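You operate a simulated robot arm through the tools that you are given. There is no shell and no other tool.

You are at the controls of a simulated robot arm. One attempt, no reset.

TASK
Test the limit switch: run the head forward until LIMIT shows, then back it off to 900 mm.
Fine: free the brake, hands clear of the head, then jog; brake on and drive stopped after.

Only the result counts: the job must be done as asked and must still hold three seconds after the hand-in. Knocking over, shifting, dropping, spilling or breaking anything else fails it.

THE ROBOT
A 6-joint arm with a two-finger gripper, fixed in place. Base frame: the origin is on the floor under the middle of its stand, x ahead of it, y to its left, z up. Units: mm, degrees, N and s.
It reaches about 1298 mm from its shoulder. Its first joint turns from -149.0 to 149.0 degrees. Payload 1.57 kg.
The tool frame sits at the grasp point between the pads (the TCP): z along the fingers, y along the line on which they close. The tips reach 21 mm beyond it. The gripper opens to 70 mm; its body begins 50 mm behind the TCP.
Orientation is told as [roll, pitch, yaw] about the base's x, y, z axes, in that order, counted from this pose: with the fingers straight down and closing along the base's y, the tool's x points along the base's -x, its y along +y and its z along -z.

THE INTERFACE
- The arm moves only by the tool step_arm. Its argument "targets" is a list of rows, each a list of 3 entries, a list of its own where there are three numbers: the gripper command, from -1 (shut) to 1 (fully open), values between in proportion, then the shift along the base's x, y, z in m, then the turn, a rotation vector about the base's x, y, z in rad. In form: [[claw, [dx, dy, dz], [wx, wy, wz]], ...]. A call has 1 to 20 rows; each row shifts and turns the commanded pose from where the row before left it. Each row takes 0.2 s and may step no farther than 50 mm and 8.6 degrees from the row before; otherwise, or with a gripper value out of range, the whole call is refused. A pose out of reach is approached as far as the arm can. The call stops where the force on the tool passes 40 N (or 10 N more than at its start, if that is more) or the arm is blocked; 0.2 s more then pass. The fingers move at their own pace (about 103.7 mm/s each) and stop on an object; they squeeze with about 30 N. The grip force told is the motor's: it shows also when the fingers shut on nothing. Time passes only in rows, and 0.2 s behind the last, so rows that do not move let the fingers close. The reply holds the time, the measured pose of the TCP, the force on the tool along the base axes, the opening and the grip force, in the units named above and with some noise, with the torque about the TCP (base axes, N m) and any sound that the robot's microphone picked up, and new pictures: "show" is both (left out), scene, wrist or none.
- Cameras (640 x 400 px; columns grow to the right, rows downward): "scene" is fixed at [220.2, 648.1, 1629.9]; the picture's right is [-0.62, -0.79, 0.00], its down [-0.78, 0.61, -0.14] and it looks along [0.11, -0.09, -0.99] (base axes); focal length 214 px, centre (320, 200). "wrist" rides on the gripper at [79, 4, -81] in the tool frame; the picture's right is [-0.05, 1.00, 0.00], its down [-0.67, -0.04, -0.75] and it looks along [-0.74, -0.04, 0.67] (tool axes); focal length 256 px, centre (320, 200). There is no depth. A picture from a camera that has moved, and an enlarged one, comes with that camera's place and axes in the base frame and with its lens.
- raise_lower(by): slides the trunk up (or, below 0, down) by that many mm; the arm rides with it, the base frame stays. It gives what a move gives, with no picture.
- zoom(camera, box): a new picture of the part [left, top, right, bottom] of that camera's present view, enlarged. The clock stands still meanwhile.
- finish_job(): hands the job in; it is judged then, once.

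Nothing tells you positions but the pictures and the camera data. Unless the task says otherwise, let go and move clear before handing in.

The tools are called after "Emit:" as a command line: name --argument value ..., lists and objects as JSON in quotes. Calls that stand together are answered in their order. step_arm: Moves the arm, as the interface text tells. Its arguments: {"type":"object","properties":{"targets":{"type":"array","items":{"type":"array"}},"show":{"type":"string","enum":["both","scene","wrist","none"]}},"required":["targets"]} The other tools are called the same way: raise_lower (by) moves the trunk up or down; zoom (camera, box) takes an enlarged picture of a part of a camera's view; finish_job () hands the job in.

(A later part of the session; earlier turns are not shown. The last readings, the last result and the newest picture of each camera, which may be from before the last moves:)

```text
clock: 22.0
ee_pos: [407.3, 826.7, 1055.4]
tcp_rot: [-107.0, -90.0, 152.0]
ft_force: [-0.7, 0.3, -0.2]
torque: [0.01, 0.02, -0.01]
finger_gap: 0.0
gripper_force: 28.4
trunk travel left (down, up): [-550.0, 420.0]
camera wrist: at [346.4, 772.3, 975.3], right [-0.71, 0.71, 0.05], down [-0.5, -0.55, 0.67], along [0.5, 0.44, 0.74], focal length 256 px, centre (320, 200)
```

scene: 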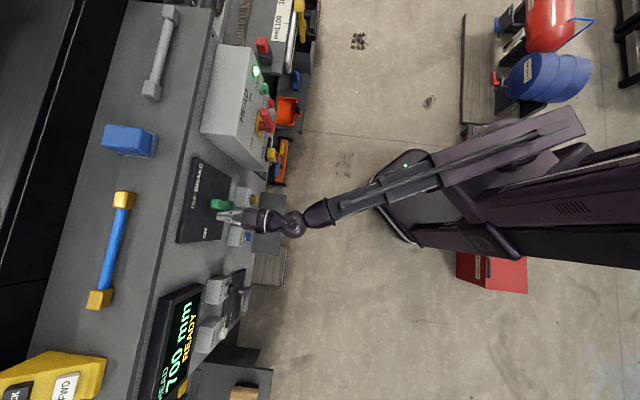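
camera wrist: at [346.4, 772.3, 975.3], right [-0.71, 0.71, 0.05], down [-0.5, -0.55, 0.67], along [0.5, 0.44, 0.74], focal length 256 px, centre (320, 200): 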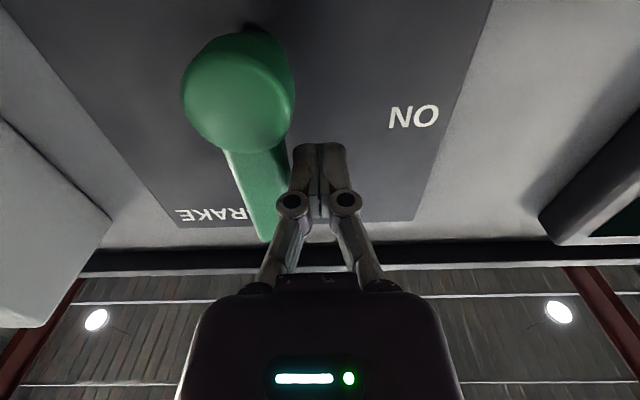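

The display now reads READY. I'll press the lever a little further so it sits fully at OFF.

Emit:
step_arm --targets '[[-1, [0.004, -0.004, 0], [0, 0, 0]], [-1, [0.003, -0.003, 0], [0, 0, 0]]]'

Emit:
zoom --camera "scene" --box '[190, 160, 290, 240]'

```text
clock: 22.6
ee_pos: [408.0, 824.5, 1054.3]
tcp_rot: [-97.0, -89.8, 142.5]
ft_force: [-18.8, 27.5, 10.2]
torque: [-0.08, -0.07, 0.1]
finger_gap: 0.1
gripper_force: 28.7
trunk travel left (down, up): [-550.0, 420.0]
camera wrist: at [349.0, 769.4, 975.0], right [-0.71, 0.7, 0.05], down [-0.5, -0.55, 0.67], along [0.49, 0.45, 0.74], focal length 256 px, centre (320, 200)
```

scene: 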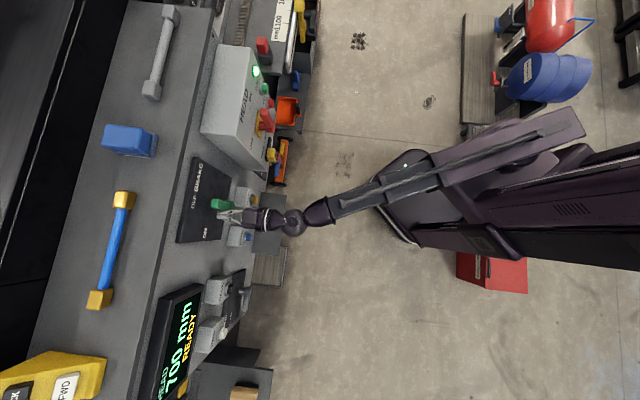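
wrist: 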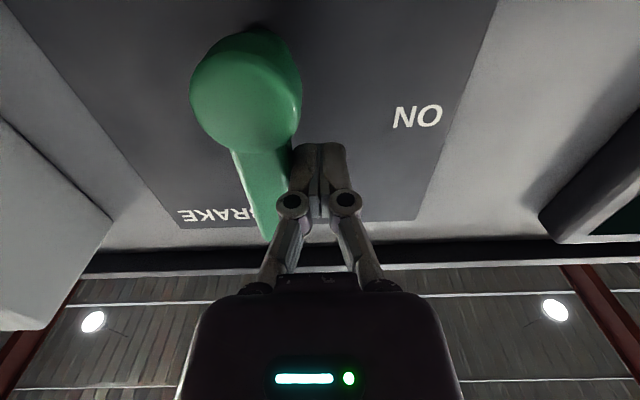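

```text
5.00 times, centred on (240, 200) of scene
camera zoom: at [220.2, 648.1, 1629.9], right [-0.62, -0.79, 0.0], down [-0.78, 0.61, -0.14], along [0.11, -0.09, -0.99], focal length 1072 px, centre (720, 200)
```

zoom: 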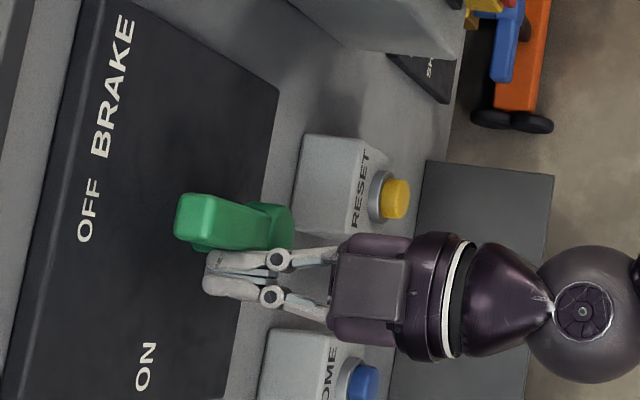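

The lever is hard against its stop at OFF and the display reads READY. I'll back off, retreat, lower to button height and slide left in front of FWD.

Emit:
step_arm --targets '[[-1, [-0.008, 0.008, 0], [0, 0, 0]], [-1, [-0.008, 0.008, 0], [0, 0, 0]], [-1, [-0.035, -0.035, 0], [0, 0, 0]], [-1, [-0.035, -0.035, 0], [0, 0, 0]], [-1, [-0.007, -0.007, 0], [0, 0, 0]]]' --show "scene"

Emit:
raise_lower --by -132

Emit:
step_arm --targets '[[-1, [-0.033, 0.033, 0], [0, 0, 0]], [-1, [-0.033, 0.033, 0], [0, 0, 0]], [-1, [-0.033, 0.033, 0], [0, 0, 0]], [-1, [-0.033, 0.033, 0], [0, 0, 0]], [-1, [-0.033, 0.033, 0], [0, 0, 0]], [-1, [-0.033, 0.033, 0], [0, 0, 0]], [-1, [-0.033, 0.033, 0], [0, 0, 0]]]'

```text
clock: 23.8
ee_pos: [320.8, 759.0, 1055.0]
tcp_rot: [-88.6, -90.0, 133.5]
ft_force: [0.4, 0.1, 0.3]
torque: [0.02, 0.0, -0.02]
finger_gap: 0.0
gripper_force: 28.5
trunk travel left (down, up): [-550.0, 420.0]
```

scene: 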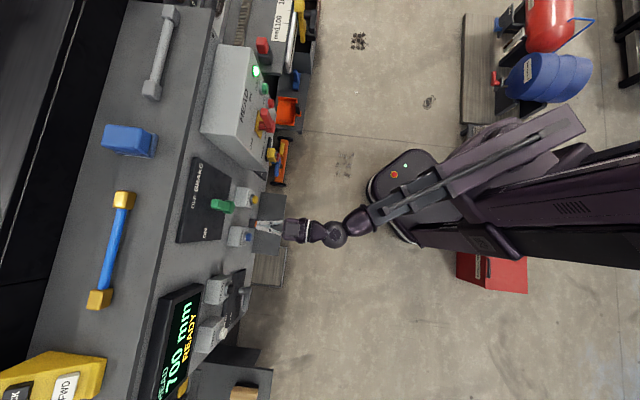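

```text
clock: 25.4
ee_pos: [320.1, 759.5, 922.7]
tcp_rot: [-82.9, -89.9, 127.9]
ft_force: [0.1, 0.6, 0.6]
torque: [-0.01, -0.01, -0.02]
finger_gap: 0.0
gripper_force: 28.1
trunk travel left (down, up): [-418.0, 552.0]
```

```text
clock: 27.0
ee_pos: [88.7, 990.6, 922.1]
tcp_rot: [-47.7, -89.9, 92.8]
ft_force: [0.5, 0.2, -0.7]
torque: [0.01, -0.03, 0.04]
finger_gap: 0.0
gripper_force: 28.4
trunk travel left (down, up): [-418.0, 552.0]
camera wrist: at [27.5, 936.1, 843.1], right [-0.71, 0.71, 0.05], down [-0.5, -0.55, 0.67], along [0.5, 0.44, 0.74], focal length 256 px, centre (320, 200)
```

scene: 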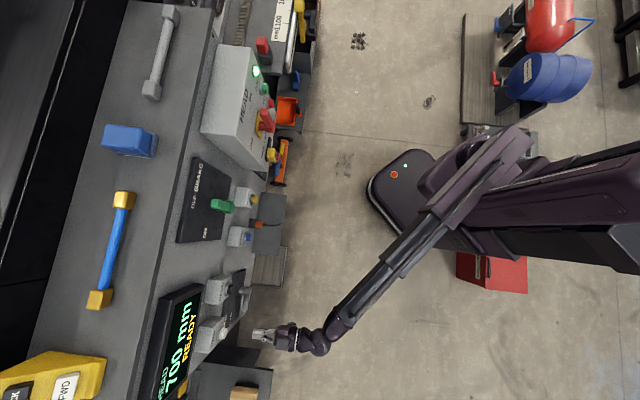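
wrist: 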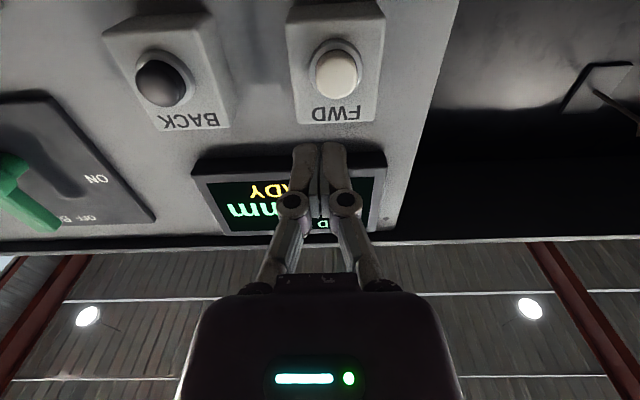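

I'm about 11 mm right of the FWD cap's centre with the tips still 80 mm off. Lining up and moving in close.

Emit:
raise_lower --by -3

Emit:
step_arm --targets '[[-1, [0.018, 0.0258, 0], [0, 0, 0]], [-1, [0.018, 0.0258, 0], [0, 0, 0]]]'

Emit:
zoom --camera "wrist" --box '[220, 60, 420, 220]'

Emit:
zoom --camera "scene" --box '[160, 270, 280, 370]'

```text
clock: 27.5
ee_pos: [87.3, 989.6, 920.1]
tcp_rot: [-53.2, -90.0, 98.0]
ft_force: [0.3, 0.4, 0.4]
torque: [0.0, 0.02, 0.03]
finger_gap: 0.1
gripper_force: 28.5
trunk travel left (down, up): [-415.0, 555.0]
```

```text
clock: 28.1
ee_pos: [123.8, 1043.8, 920.3]
tcp_rot: [-144.4, -89.9, -170.7]
ft_force: [-0.1, -0.2, -1.4]
torque: [0.05, -0.01, 0.02]
finger_gap: 0.1
gripper_force: 28.7
trunk travel left (down, up): [-415.0, 555.0]
camera wrist: at [64.1, 988.3, 840.2], right [-0.71, 0.71, 0.05], down [-0.5, -0.55, 0.67], along [0.5, 0.44, 0.74], focal length 256 px, centre (320, 200)
```

scene: 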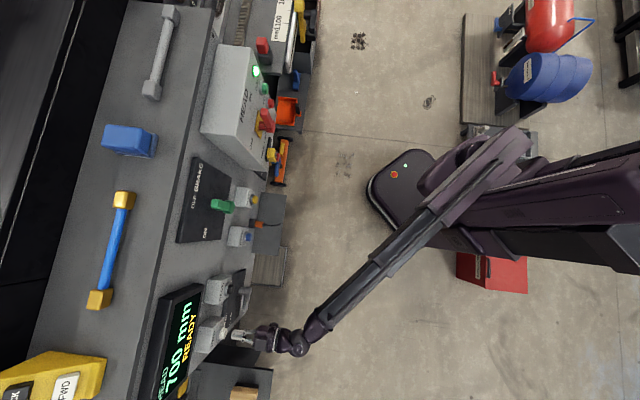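
wrist: 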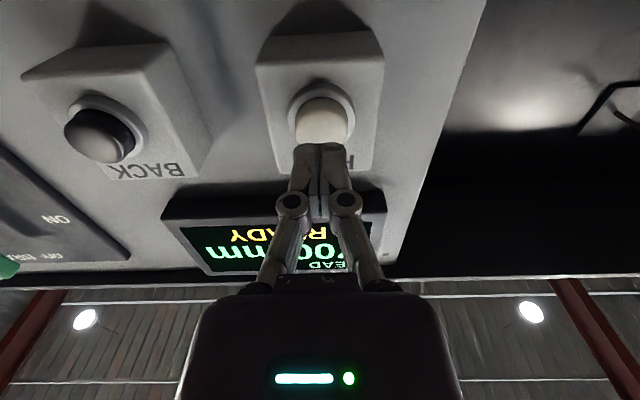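

```text
2.50 times, centred on (320, 140) of wrist
camera zoom: at [64.1, 988.3, 840.2], right [-0.71, 0.71, 0.05], down [-0.5, -0.55, 0.67], along [0.5, 0.44, 0.74], focal length 640 px, centre (320, 350)
```

zoom: 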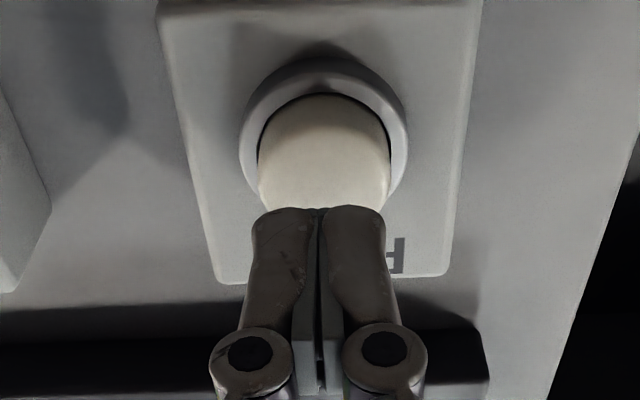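

```text
4.00 times, centred on (220, 320) of scene
camera zoom: at [220.2, 648.1, 1629.9], right [-0.62, -0.79, 0.0], down [-0.78, 0.61, -0.14], along [0.11, -0.09, -0.99], focal length 858 px, centre (720, -280)
```

zoom: 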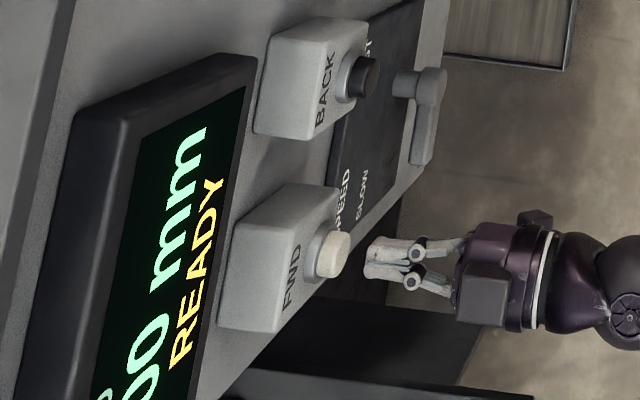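

The tips are centred on the FWD cap, roughly 13 mm away, and the arm is nowhere near the head or rail. Creeping in to press.

Emit:
step_arm --targets '[[-1, [0.003, 0.003, 0], [0, 0, 0]], [-1, [0.003, 0.003, 0], [0, 0, 0]], [-1, [0.003, 0.003, 0], [0, 0, 0]]]'

```text
clock: 28.9
ee_pos: [132.5, 1052.2, 919.9]
tcp_rot: [-106.8, -89.9, 151.8]
ft_force: [-0.5, -0.3, 0.2]
torque: [0.02, 0.02, 0.04]
finger_gap: 0.0
gripper_force: 28.5
trunk travel left (down, up): [-415.0, 555.0]
camera wrist: at [72.5, 996.5, 840.2], right [-0.71, 0.71, 0.05], down [-0.5, -0.55, 0.67], along [0.5, 0.44, 0.74], focal length 256 px, centre (320, 200)
```

scene: 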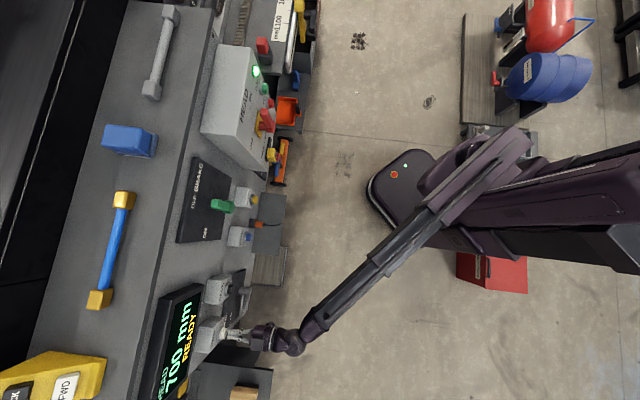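
wrist: 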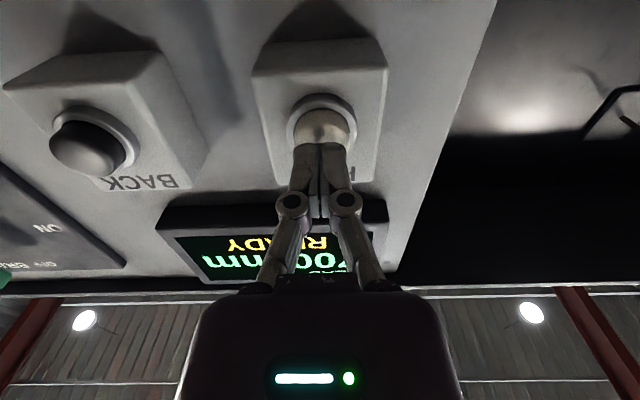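

Not touching yet. A few more millimetres.

Emit:
step_arm --targets '[[-1, [0.002, 0.002, 0], [0, 0, 0]], [-1, [0.002, 0.002, 0], [0, 0, 0]]]' --show "scene"

Emit:
zoom --camera "scene" --box '[150, 270, 270, 400]'

```text
clock: 29.5
ee_pos: [137.1, 1054.7, 920.2]
tcp_rot: [-107.6, -90.0, 152.5]
ft_force: [-0.5, 0.0, 0.1]
torque: [0.01, 0.01, 0.0]
finger_gap: 0.2
gripper_force: 28.0
trunk travel left (down, up): [-415.0, 555.0]
```

scene: 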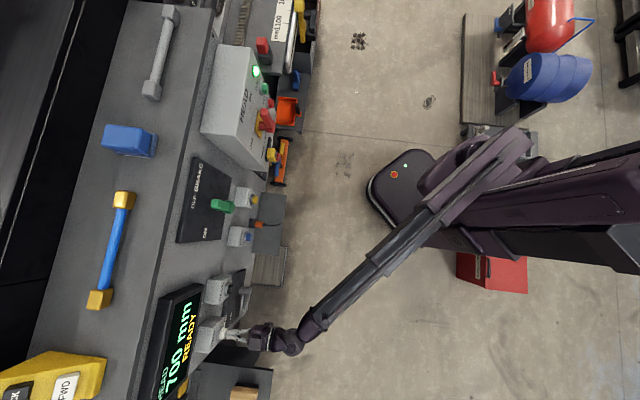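

```text
3.08 times, centred on (210, 335) of scene
camera zoom: at [220.2, 648.1, 1629.9], right [-0.62, -0.79, 0.0], down [-0.78, 0.61, -0.14], along [0.11, -0.09, -0.99], focal length 660 px, centre (658, -215)
```

zoom: 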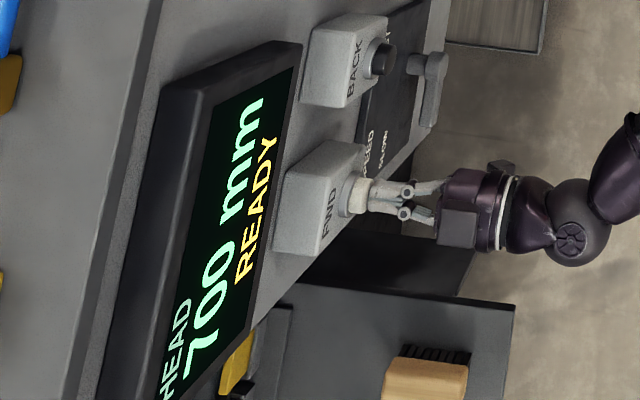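

The tips look to be just at the cap, with no force yet. Pressing in by small amounts and watching the display.

Emit:
step_arm --targets '[[-1, [0.002, 0.002, 0], [0, 0, 0]], [-1, [0.001, 0.001, 0], [0, 0, 0]]]' --show "scene"

Emit:
zoom --camera "scene" --box '[150, 270, 270, 400]'

```text
clock: 30.1
ee_pos: [139.4, 1057.2, 919.9]
tcp_rot: [-72.7, -90.0, 117.7]
ft_force: [-1.8, -2.6, -1.3]
torque: [-0.01, 0.03, 0.02]
finger_gap: 0.0
gripper_force: 28.2
trunk travel left (down, up): [-415.0, 555.0]
```

scene: 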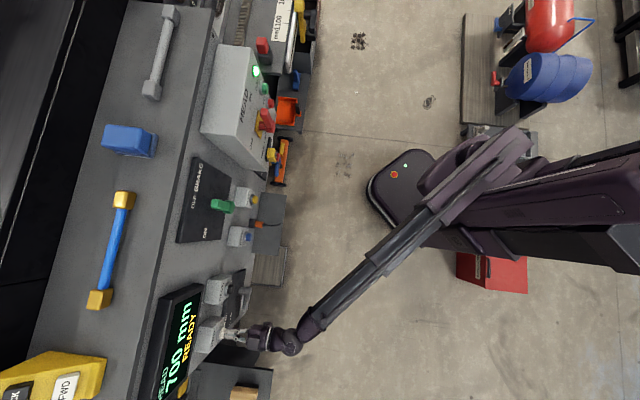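

```text
3.08 times, centred on (210, 335) of scene
camera zoom: at [220.2, 648.1, 1629.9], right [-0.62, -0.79, 0.0], down [-0.78, 0.61, -0.14], along [0.11, -0.09, -0.99], focal length 660 px, centre (658, -215)
```

zoom: 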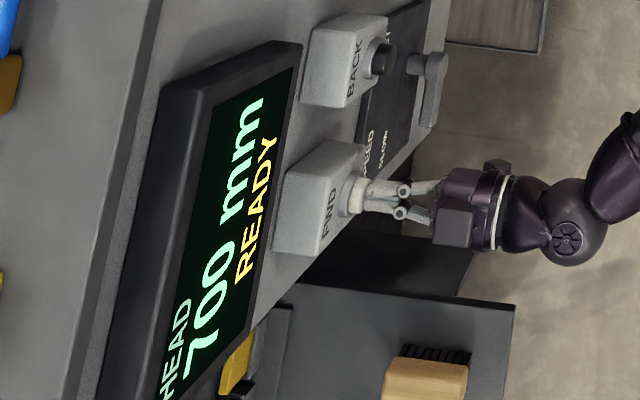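

Contact begins at about 3 N. Pressing a bit deeper.

Emit:
step_arm --targets '[[-1, [0.0015, 0.0015, 0], [0, 0, 0]], [-1, [0, 0, 0], [0, 0, 0]]]' --show "scene"

Emit:
zoom --camera "scene" --box '[150, 270, 270, 400]'

```text
clock: 30.7
ee_pos: [141.4, 1059.5, 919.7]
tcp_rot: [-94.1, -90.0, 139.1]
ft_force: [-3.0, -2.3, -2.1]
torque: [-0.05, 0.05, 0.01]
finger_gap: 0.0
gripper_force: 28.4
trunk travel left (down, up): [-415.0, 555.0]
heard: click
```

scene: 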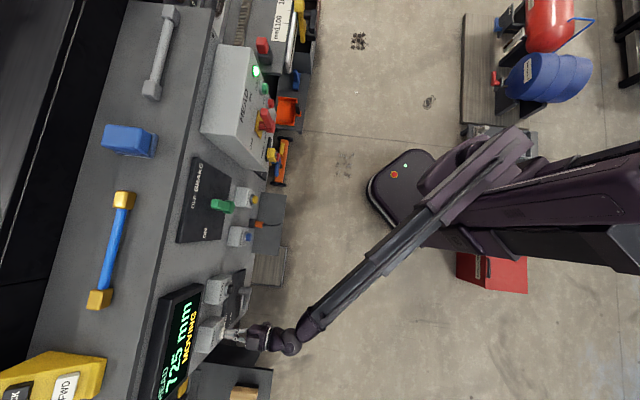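

```text
3.08 times, centred on (210, 335) of scene
camera zoom: at [220.2, 648.1, 1629.9], right [-0.62, -0.79, 0.0], down [-0.78, 0.61, -0.14], along [0.11, -0.09, -0.99], focal length 660 px, centre (658, -215)
```

zoom: 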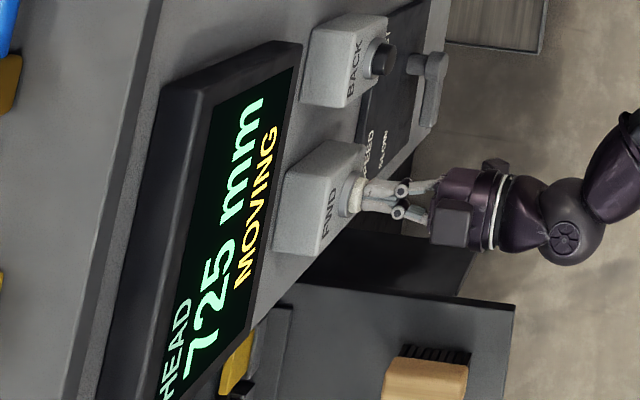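

The button clicked and the head is MOVING, at 725 mm already. Holding still and reading the display.

Emit:
step_arm --targets '[[-1, [0, 0, 0], [0, 0, 0]], [-1, [0, 0, 0], [0, 0, 0]], [-1, [0, 0, 0], [0, 0, 0]], [-1, [0, 0, 0], [0, 0, 0]]]'

Emit:
zoom --camera "scene" --box '[150, 270, 270, 400]'

```text
clock: 31.7
ee_pos: [142.3, 1059.7, 920.0]
tcp_rot: [-98.0, -90.1, 142.9]
ft_force: [-2.7, -3.4, -1.5]
torque: [-0.01, 0.05, 0.0]
finger_gap: 0.1
gripper_force: 28.4
trunk travel left (down, up): [-415.0, 555.0]
camera wrist: at [81.2, 1004.7, 840.3], right [-0.71, 0.71, 0.05], down [-0.5, -0.55, 0.67], along [0.5, 0.44, 0.74], focal length 256 px, centre (320, 200)
```

scene: 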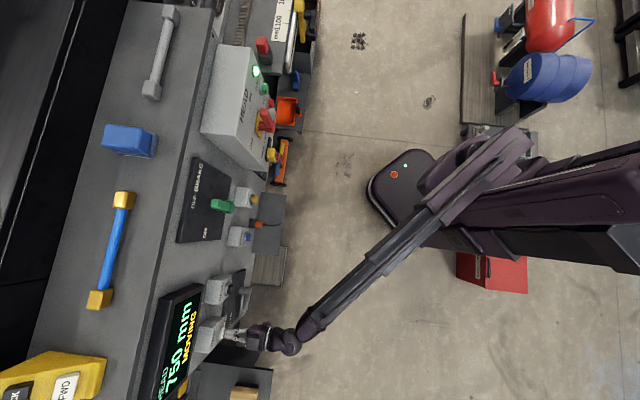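
wrist: 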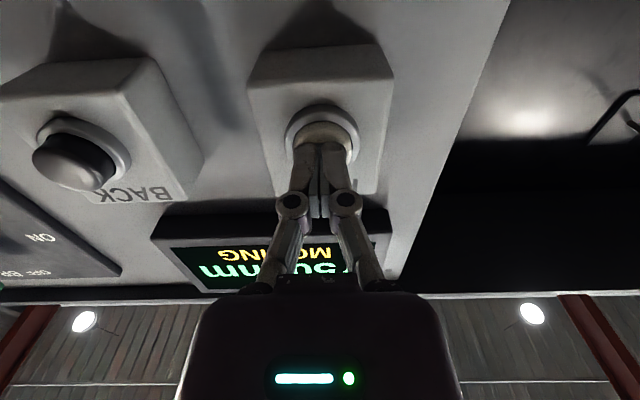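

```text
3.08 times, centred on (210, 335) of scene
camera zoom: at [220.2, 648.1, 1629.9], right [-0.62, -0.79, 0.0], down [-0.78, 0.61, -0.14], along [0.11, -0.09, -0.99], focal length 660 px, centre (658, -215)
```

zoom: 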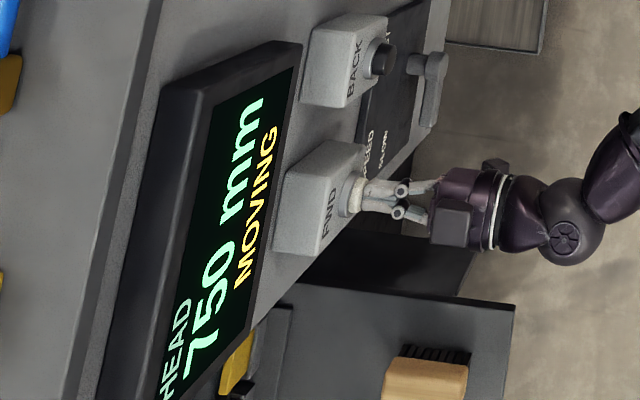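

The head moved 25 mm in about a second. Holding longer, checking the rate.

Emit:
step_arm --targets '[[-1, [0, 0, 0], [0, 0, 0]], [-1, [0, 0, 0], [0, 0, 0]]]' --show "scene"

Emit:
zoom --camera "scene" --box '[150, 270, 270, 400]'

Emit:
step_arm --targets '[[-1, [0, 0, 0], [0, 0, 0]], [-1, [0, 0, 0], [0, 0, 0]]]' --show "scene"

Emit:
zoom --camera "scene" --box '[150, 270, 270, 400]'

```text
clock: 32.3
ee_pos: [141.6, 1059.7, 920.0]
tcp_rot: [-99.0, -90.0, 144.1]
ft_force: [-3.1, -2.6, -3.6]
torque: [0.01, 0.0, -0.01]
finger_gap: 0.0
gripper_force: 28.5
trunk travel left (down, up): [-415.0, 555.0]
```

scene: 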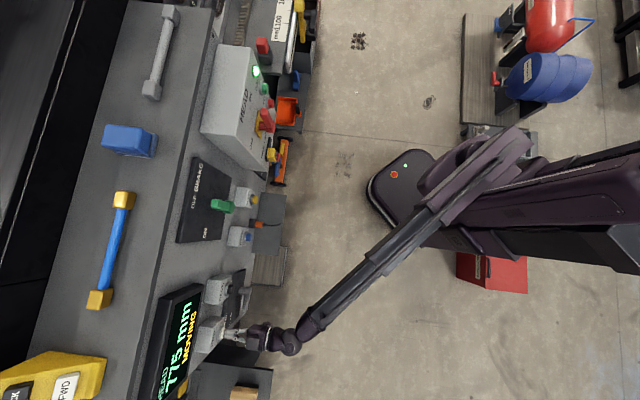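

```text
3.08 times, centred on (210, 335) of scene
camera zoom: at [220.2, 648.1, 1629.9], right [-0.62, -0.79, 0.0], down [-0.78, 0.61, -0.14], along [0.11, -0.09, -0.99], focal length 660 px, centre (658, -215)
```

zoom: 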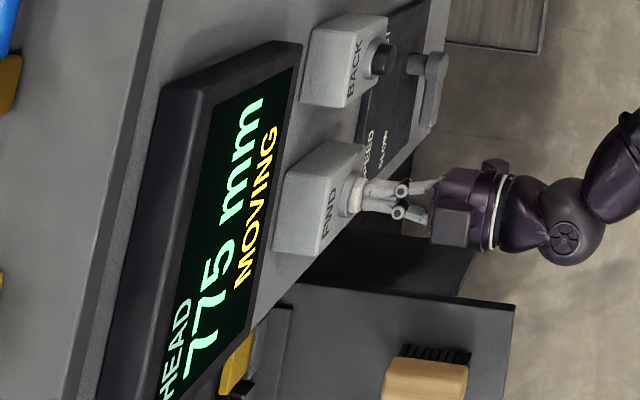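

```text
clock: 32.9
ee_pos: [141.6, 1060.2, 920.5]
tcp_rot: [-100.7, -90.0, 145.7]
ft_force: [-3.6, -2.7, -1.4]
torque: [-0.02, 0.05, 0.05]
finger_gap: 0.0
gripper_force: 28.5
trunk travel left (down, up): [-415.0, 555.0]
```

scene: 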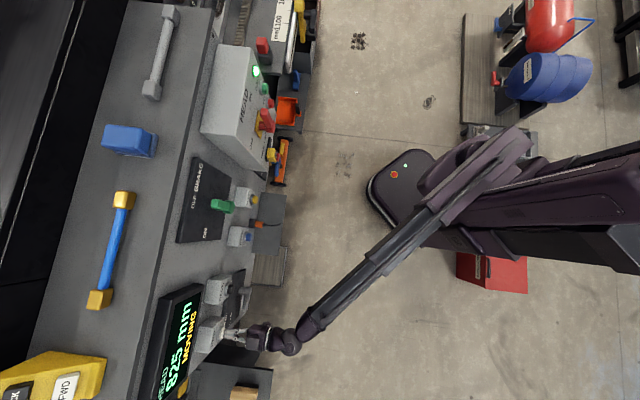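

```text
3.08 times, centred on (210, 335) of scene
camera zoom: at [220.2, 648.1, 1629.9], right [-0.62, -0.79, 0.0], down [-0.78, 0.61, -0.14], along [0.11, -0.09, -0.99], focal length 660 px, centre (658, -215)
```

zoom: 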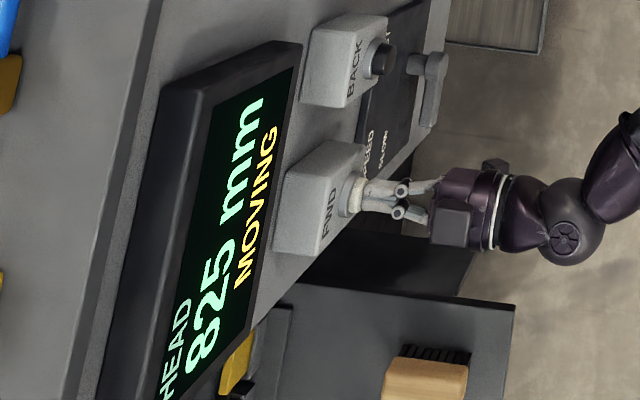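

The display ticks in 25 mm steps, about 45 mm/s overall; 825 now. I keep holding in short spells until LIMIT shows.

Emit:
step_arm --targets '[[-1, [0, 0, 0], [0, 0, 0]], [-1, [0, 0, 0], [0, 0, 0]], [-1, [0, 0, 0], [0, 0, 0]], [-1, [0, 0, 0], [0, 0, 0]]]' --show "scene"

Emit:
zoom --camera "scene" --box '[150, 270, 270, 400]'

```text
clock: 33.9
ee_pos: [141.1, 1059.8, 920.2]
tcp_rot: [-101.4, -90.1, 146.5]
ft_force: [-4.0, -2.1, -0.2]
torque: [-0.02, 0.01, 0.02]
finger_gap: 0.2
gripper_force: 28.4
trunk travel left (down, up): [-415.0, 555.0]
```

scene: 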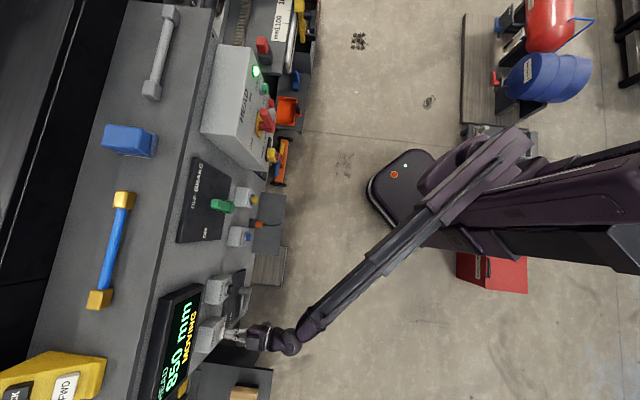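

```text
3.08 times, centred on (210, 335) of scene
camera zoom: at [220.2, 648.1, 1629.9], right [-0.62, -0.79, 0.0], down [-0.78, 0.61, -0.14], along [0.11, -0.09, -0.99], focal length 660 px, centre (658, -215)
```

zoom: 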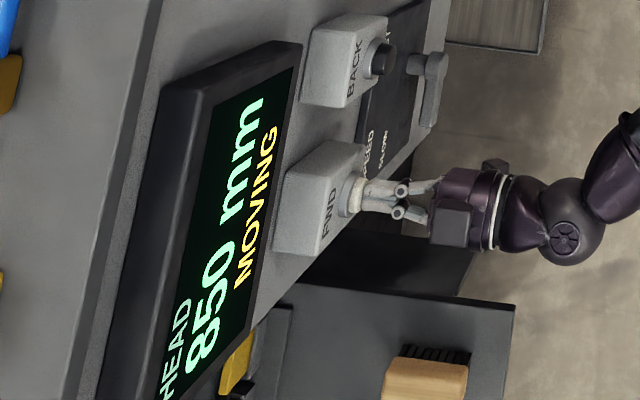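

850 mm and still moving. Continuing to hold.

Emit:
step_arm --targets '[[-1, [0, 0, 0], [0, 0, 0]], [-1, [0, 0, 0], [0, 0, 0]], [-1, [0, 0, 0], [0, 0, 0]], [-1, [0, 0, 0], [0, 0, 0]]]' --show "scene"

Emit:
zoom --camera "scene" --box '[150, 270, 270, 400]'

Emit:
step_arm --targets '[[-1, [0, 0, 0], [0, 0, 0]], [-1, [0, 0, 0], [0, 0, 0]]]' --show "scene"

Emit:
zoom --camera "scene" --box '[150, 270, 270, 400]'

```text
clock: 34.9
ee_pos: [141.6, 1059.3, 920.7]
tcp_rot: [-103.6, -90.0, 148.8]
ft_force: [-4.0, -1.8, -1.1]
torque: [0.01, 0.01, 0.0]
finger_gap: 0.0
gripper_force: 28.5
trunk travel left (down, up): [-415.0, 555.0]
```

scene: 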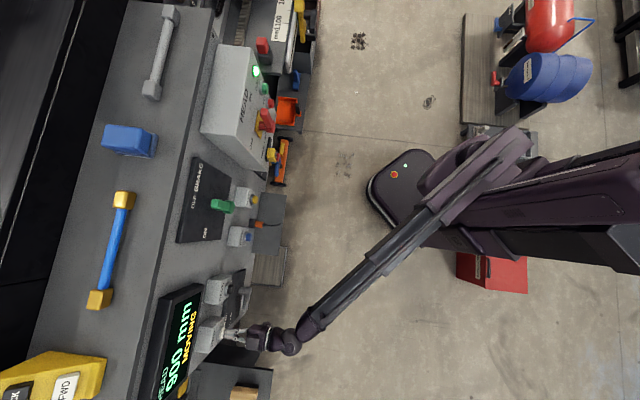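

```text
3.08 times, centred on (210, 335) of scene
camera zoom: at [220.2, 648.1, 1629.9], right [-0.62, -0.79, 0.0], down [-0.78, 0.61, -0.14], along [0.11, -0.09, -0.99], focal length 660 px, centre (658, -215)
```

zoom: 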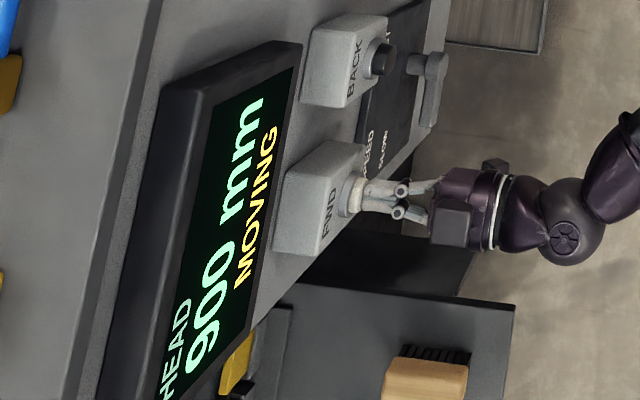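

```text
clock: 35.5
ee_pos: [140.6, 1059.6, 920.4]
tcp_rot: [-103.9, -90.0, 148.9]
ft_force: [-3.9, -1.9, -1.8]
torque: [-0.01, 0.03, 0.0]
finger_gap: 0.0
gripper_force: 28.4
trunk travel left (down, up): [-415.0, 555.0]
```

scene: 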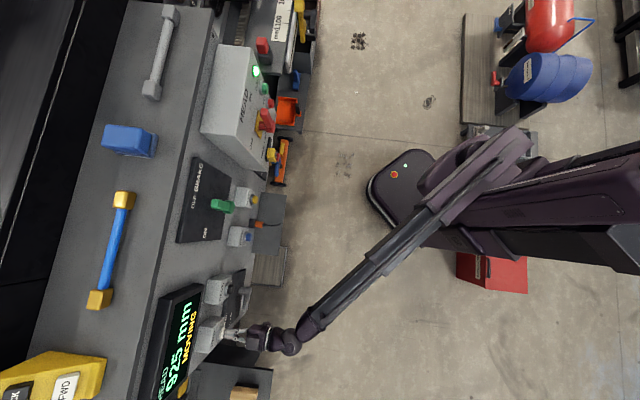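

```text
3.08 times, centred on (210, 335) of scene
camera zoom: at [220.2, 648.1, 1629.9], right [-0.62, -0.79, 0.0], down [-0.78, 0.61, -0.14], along [0.11, -0.09, -0.99], focal length 660 px, centre (658, -215)
```

zoom: 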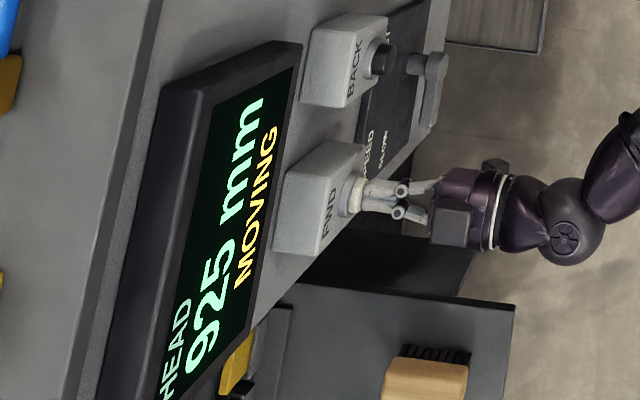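

925 mm, still moving. Holding on in short spells.

Emit:
step_arm --targets '[[-1, [0, 0, 0], [0, 0, 0]], [-1, [0, 0, 0], [0, 0, 0]], [-1, [0, 0, 0], [0, 0, 0]]]' --show "scene"

Emit:
zoom --camera "scene" --box '[150, 270, 270, 400]'

```text
clock: 36.3
ee_pos: [141.1, 1059.0, 920.7]
tcp_rot: [-103.2, -90.0, 148.3]
ft_force: [-3.6, -1.8, -0.8]
torque: [-0.02, 0.06, 0.04]
finger_gap: 0.0
gripper_force: 28.7
trunk travel left (down, up): [-415.0, 555.0]
```

scene: 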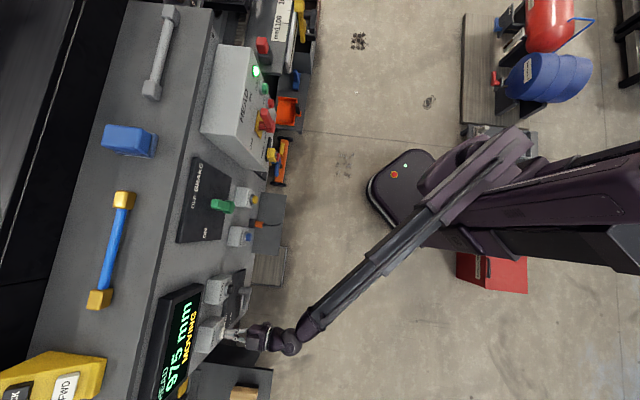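

```text
3.08 times, centred on (210, 335) of scene
camera zoom: at [220.2, 648.1, 1629.9], right [-0.62, -0.79, 0.0], down [-0.78, 0.61, -0.14], along [0.11, -0.09, -0.99], focal length 660 px, centre (658, -215)
```

zoom: 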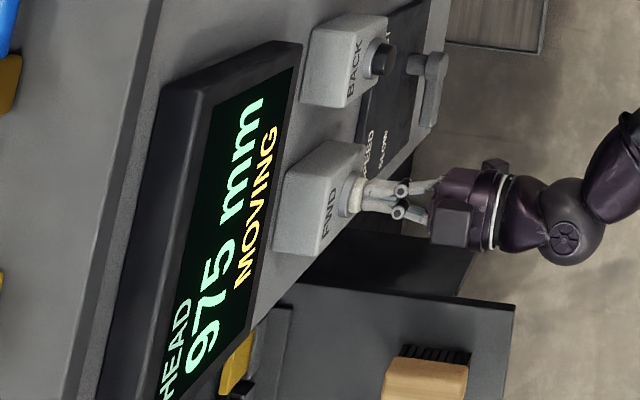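

975 mm. Still holding, shorter now.

Emit:
step_arm --targets '[[-1, [0, 0, 0], [0, 0, 0]], [-1, [0, 0, 0], [0, 0, 0]]]' --show "scene"

Emit:
zoom --camera "scene" --box '[150, 270, 270, 400]'

Emit:
zoom --camera "scene" --box '[200, 0, 330, 80]'

```text
clock: 36.9
ee_pos: [141.8, 1059.6, 919.9]
tcp_rot: [-104.2, -90.0, 149.2]
ft_force: [-3.2, -2.3, -0.1]
torque: [0.04, -0.03, 0.02]
finger_gap: 0.0
gripper_force: 27.9
trunk travel left (down, up): [-415.0, 555.0]
```

scene: 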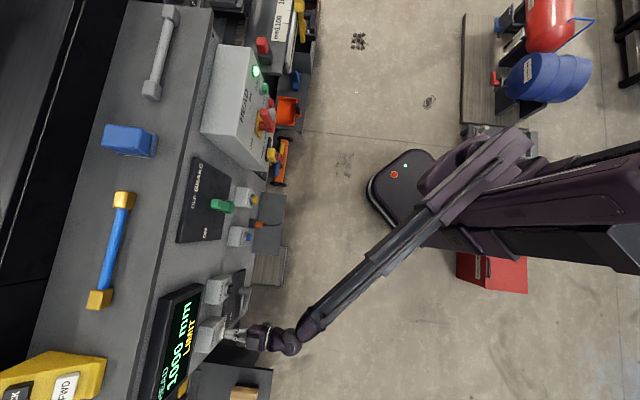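

```text
3.08 times, centred on (210, 335) of scene
camera zoom: at [220.2, 648.1, 1629.9], right [-0.62, -0.79, 0.0], down [-0.78, 0.61, -0.14], along [0.11, -0.09, -0.99], focal length 660 px, centre (658, -215)
```

zoom: 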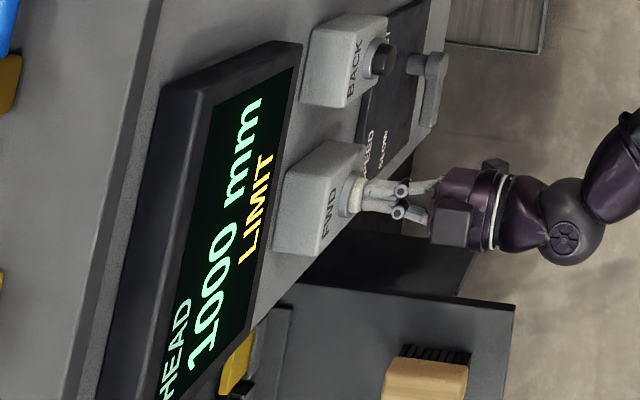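

```text
4.92 times, centred on (265, 40) of scene
camera zoom: at [220.2, 648.1, 1629.9], right [-0.62, -0.79, 0.0], down [-0.78, 0.61, -0.14], along [0.11, -0.09, -0.99], focal length 1056 px, centre (591, 988)
```

zoom: 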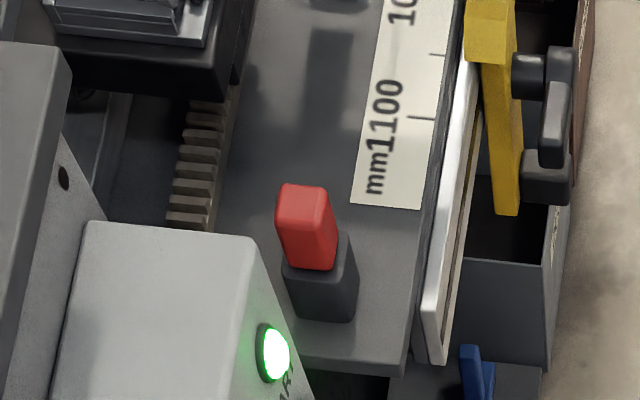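

LIMIT shows at 1000 mm. Releasing FWD straight away and checking that the head stays put.

Emit:
step_arm --targets '[[-1, [-0.025, -0.025, 0], [0, 0, 0]], [-1, [-0.02, -0.02, 0], [0, 0, 0]]]'

Emit:
zoom --camera "scene" --box '[150, 270, 270, 400]'

```text
clock: 37.5
ee_pos: [96.8, 1013.4, 920.1]
tcp_rot: [-114.3, -90.1, 159.2]
ft_force: [-0.1, 0.3, -0.5]
torque: [0.02, -0.01, -0.01]
finger_gap: 0.0
gripper_force: 28.5
trunk travel left (down, up): [-415.0, 555.0]
camera wrist: at [36.1, 958.7, 840.3], right [-0.71, 0.71, 0.05], down [-0.5, -0.55, 0.67], along [0.5, 0.44, 0.74], focal length 256 px, centre (320, 200)
```

scene: 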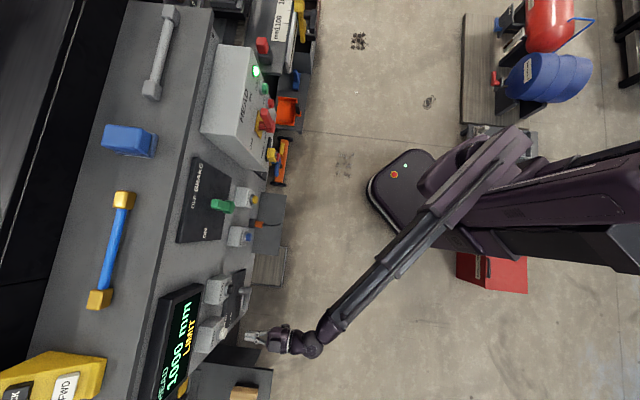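
wrist: 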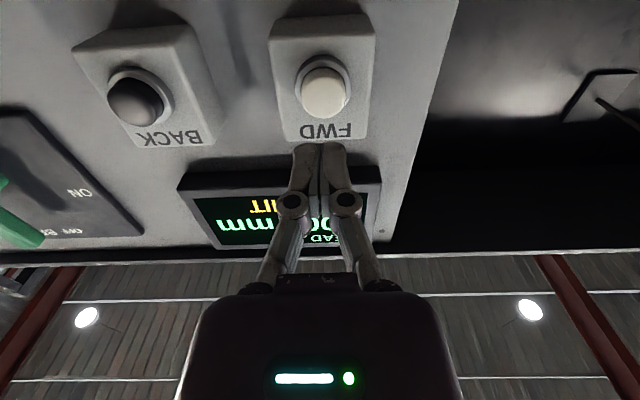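

```text
3.08 times, centred on (210, 335) of scene
camera zoom: at [220.2, 648.1, 1629.9], right [-0.62, -0.79, 0.0], down [-0.78, 0.61, -0.14], along [0.11, -0.09, -0.99], focal length 660 px, centre (658, -215)
```

zoom: 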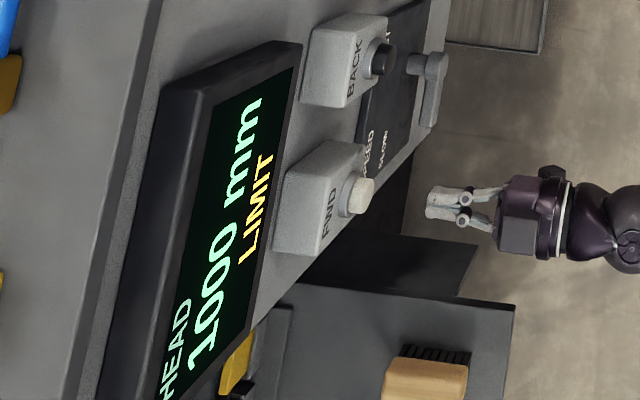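

The head holds at 1000 mm LIMIT with FWD released. Sliding right to stand in front of BACK.

Emit:
step_arm --targets '[[-1, [0.0292, -0.0292, 0], [0, 0, 0]], [-1, [0.0292, -0.0292, 0], [0, 0, 0]], [-1, [0.0292, -0.0292, 0], [0, 0, 0]], [-1, [0.018, 0.018, 0], [0, 0, 0]]]'

Emit:
zoom --camera "wrist" --box '[220, 40, 420, 200]'

Emit:
zoom --camera "scene" --box '[150, 270, 270, 400]'

```text
clock: 38.5
ee_pos: [201.8, 945.0, 919.4]
tcp_rot: [-159.4, -89.9, -155.5]
ft_force: [-0.2, -0.4, 0.6]
torque: [-0.05, 0.02, 0.0]
finger_gap: 0.1
gripper_force: 28.8
trunk travel left (down, up): [-415.0, 555.0]
camera wrist: at [142.1, 890.1, 840.5], right [-0.71, 0.71, 0.05], down [-0.5, -0.55, 0.67], along [0.5, 0.44, 0.74], focal length 256 px, centre (320, 200)
```

scene: 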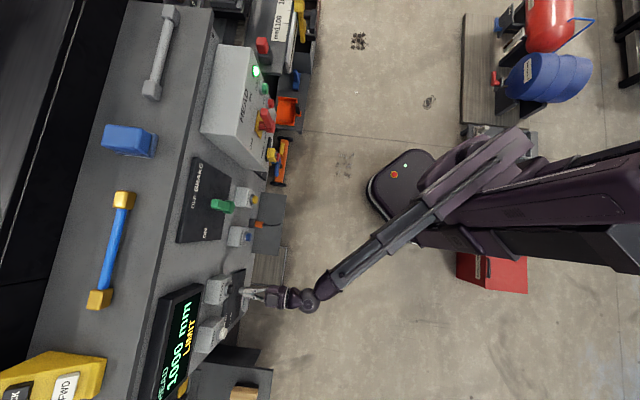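
wrist: 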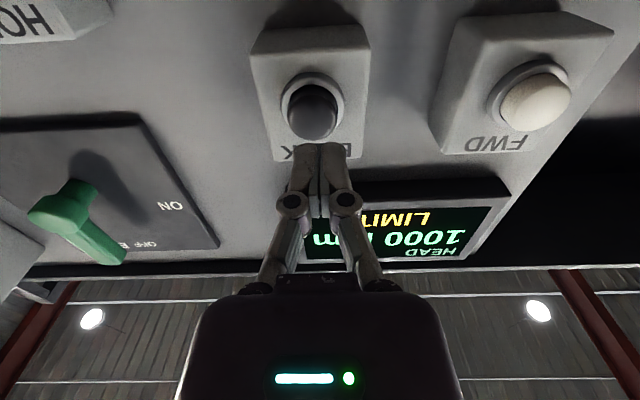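

```text
2.50 times, centred on (320, 120) of wrist
camera zoom: at [142.1, 890.1, 840.5], right [-0.71, 0.71, 0.05], down [-0.5, -0.55, 0.67], along [0.5, 0.44, 0.74], focal length 640 px, centre (320, 400)
```

zoom: 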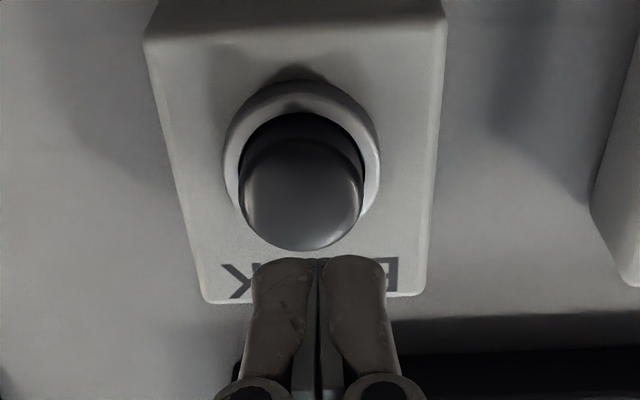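

```text
3.08 times, centred on (210, 335) of scene
camera zoom: at [220.2, 648.1, 1629.9], right [-0.62, -0.79, 0.0], down [-0.78, 0.61, -0.14], along [0.11, -0.09, -0.99], focal length 660 px, centre (658, -215)
```

zoom: 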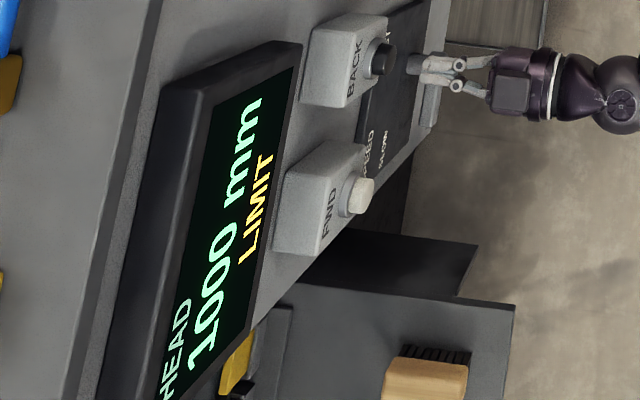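

BACK is 4 mm right of my finger centre. Correcting that and closing to just short of contact.

Emit:
step_arm --targets '[[-1, [0.012, 0.0092, 0], [0, 0, 0]], [-1, [0.012, 0.0092, 0], [0, 0, 0]]]'

Emit:
zoom --camera "wrist" --box '[220, 40, 420, 200]'

```text
clock: 39.1
ee_pos: [226.9, 962.7, 919.8]
tcp_rot: [-67.0, -90.1, 111.9]
ft_force: [0.1, -0.3, 0.2]
torque: [0.0, 0.0, -0.01]
finger_gap: 0.0
gripper_force: 28.7
trunk travel left (down, up): [-415.0, 555.0]
camera wrist: at [166.5, 908.7, 840.2], right [-0.71, 0.71, 0.05], down [-0.5, -0.55, 0.67], along [0.5, 0.44, 0.74], focal length 256 px, centre (320, 200)
```

scene: 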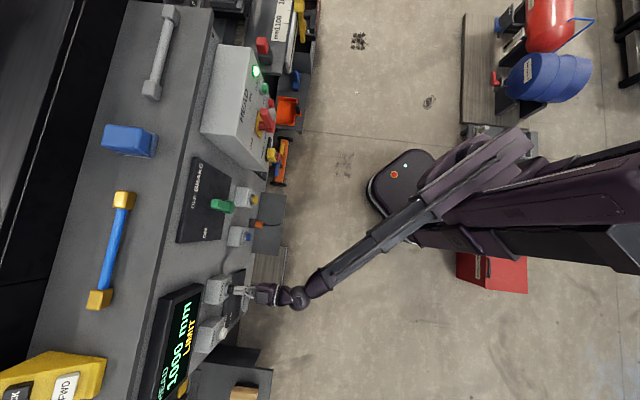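
wrist: 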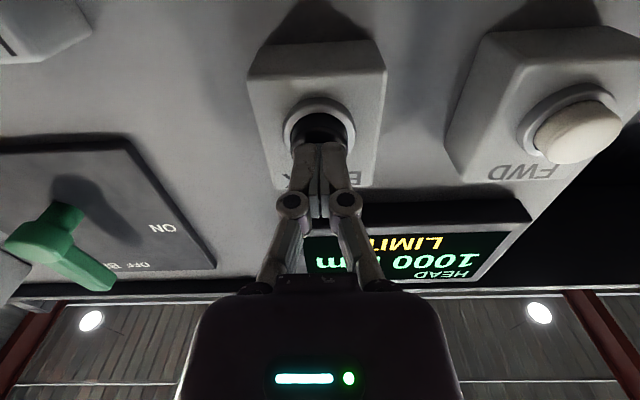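

```text
2.50 times, centred on (320, 120) of wrist
camera zoom: at [166.5, 908.7, 840.2], right [-0.71, 0.71, 0.05], down [-0.5, -0.55, 0.67], along [0.5, 0.44, 0.74], focal length 640 px, centre (320, 400)
```

zoom: 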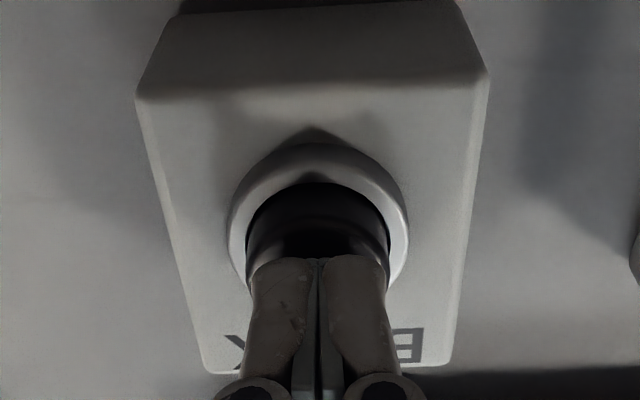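

Centred on BACK, a few millimetres off the cap. Pressing it and watching the count come down.

Emit:
step_arm --targets '[[-1, [0.0035, 0.0035, 0], [0, 0, 0]], [-1, [0.0031, 0.0031, 0], [0, 0, 0]], [-1, [0, 0, 0], [0, 0, 0]]]' --show "scene"

Emit:
zoom --camera "scene" --box '[150, 270, 270, 400]'

```text
clock: 39.9
ee_pos: [231.9, 969.5, 920.2]
tcp_rot: [-38.6, -90.0, 83.6]
ft_force: [-1.8, -4.5, -1.4]
torque: [-0.02, 0.04, -0.04]
finger_gap: 0.1
gripper_force: 28.4
trunk travel left (down, up): [-415.0, 555.0]
heard: click
```

scene: 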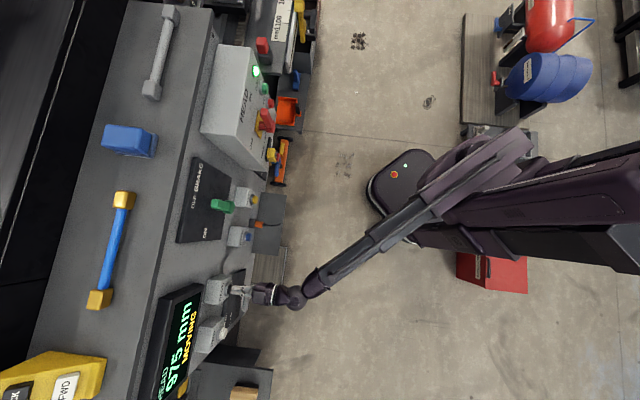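

```text
3.08 times, centred on (210, 335) of scene
camera zoom: at [220.2, 648.1, 1629.9], right [-0.62, -0.79, 0.0], down [-0.78, 0.61, -0.14], along [0.11, -0.09, -0.99], focal length 660 px, centre (658, -215)
```

zoom: 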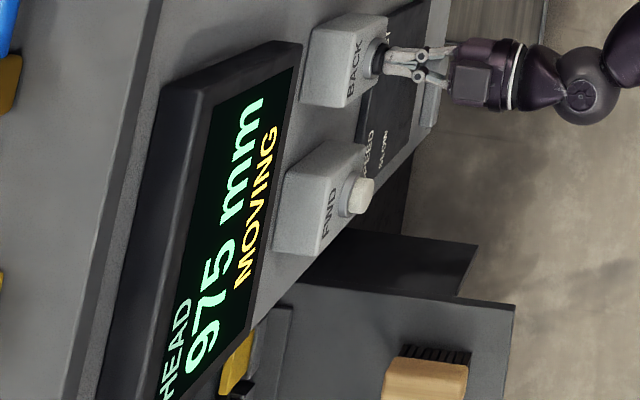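

The head is backing: 975 mm. Holding a short spell more.

Emit:
step_arm --targets '[[-1, [0, 0, 0], [0, 0, 0]], [-1, [0, 0, 0], [0, 0, 0]]]' --show "scene"

Emit:
zoom --camera "scene" --box '[150, 270, 270, 400]'

```text
clock: 40.5
ee_pos: [233.5, 969.4, 919.9]
tcp_rot: [-57.6, -90.0, 102.6]
ft_force: [-1.2, -4.8, -1.2]
torque: [0.0, -0.01, -0.03]
finger_gap: 0.0
gripper_force: 29.1
trunk travel left (down, up): [-415.0, 555.0]
```

scene: 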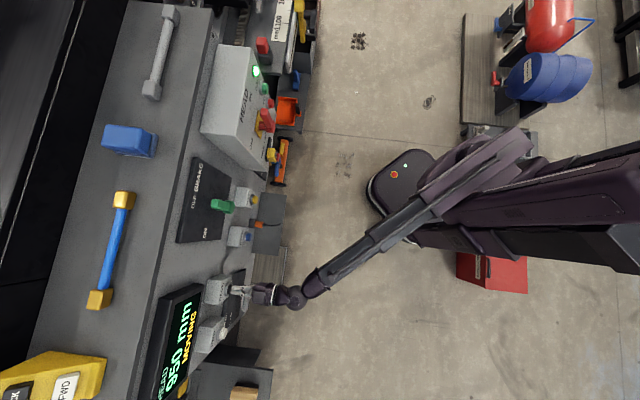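

```text
3.08 times, centred on (210, 335) of scene
camera zoom: at [220.2, 648.1, 1629.9], right [-0.62, -0.79, 0.0], down [-0.78, 0.61, -0.14], along [0.11, -0.09, -0.99], focal length 660 px, centre (658, -215)
```

zoom: 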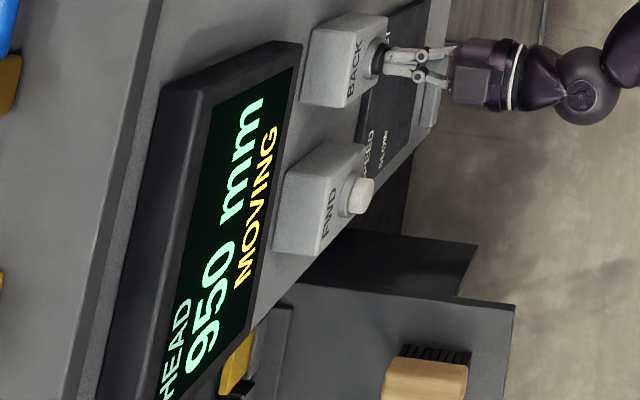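

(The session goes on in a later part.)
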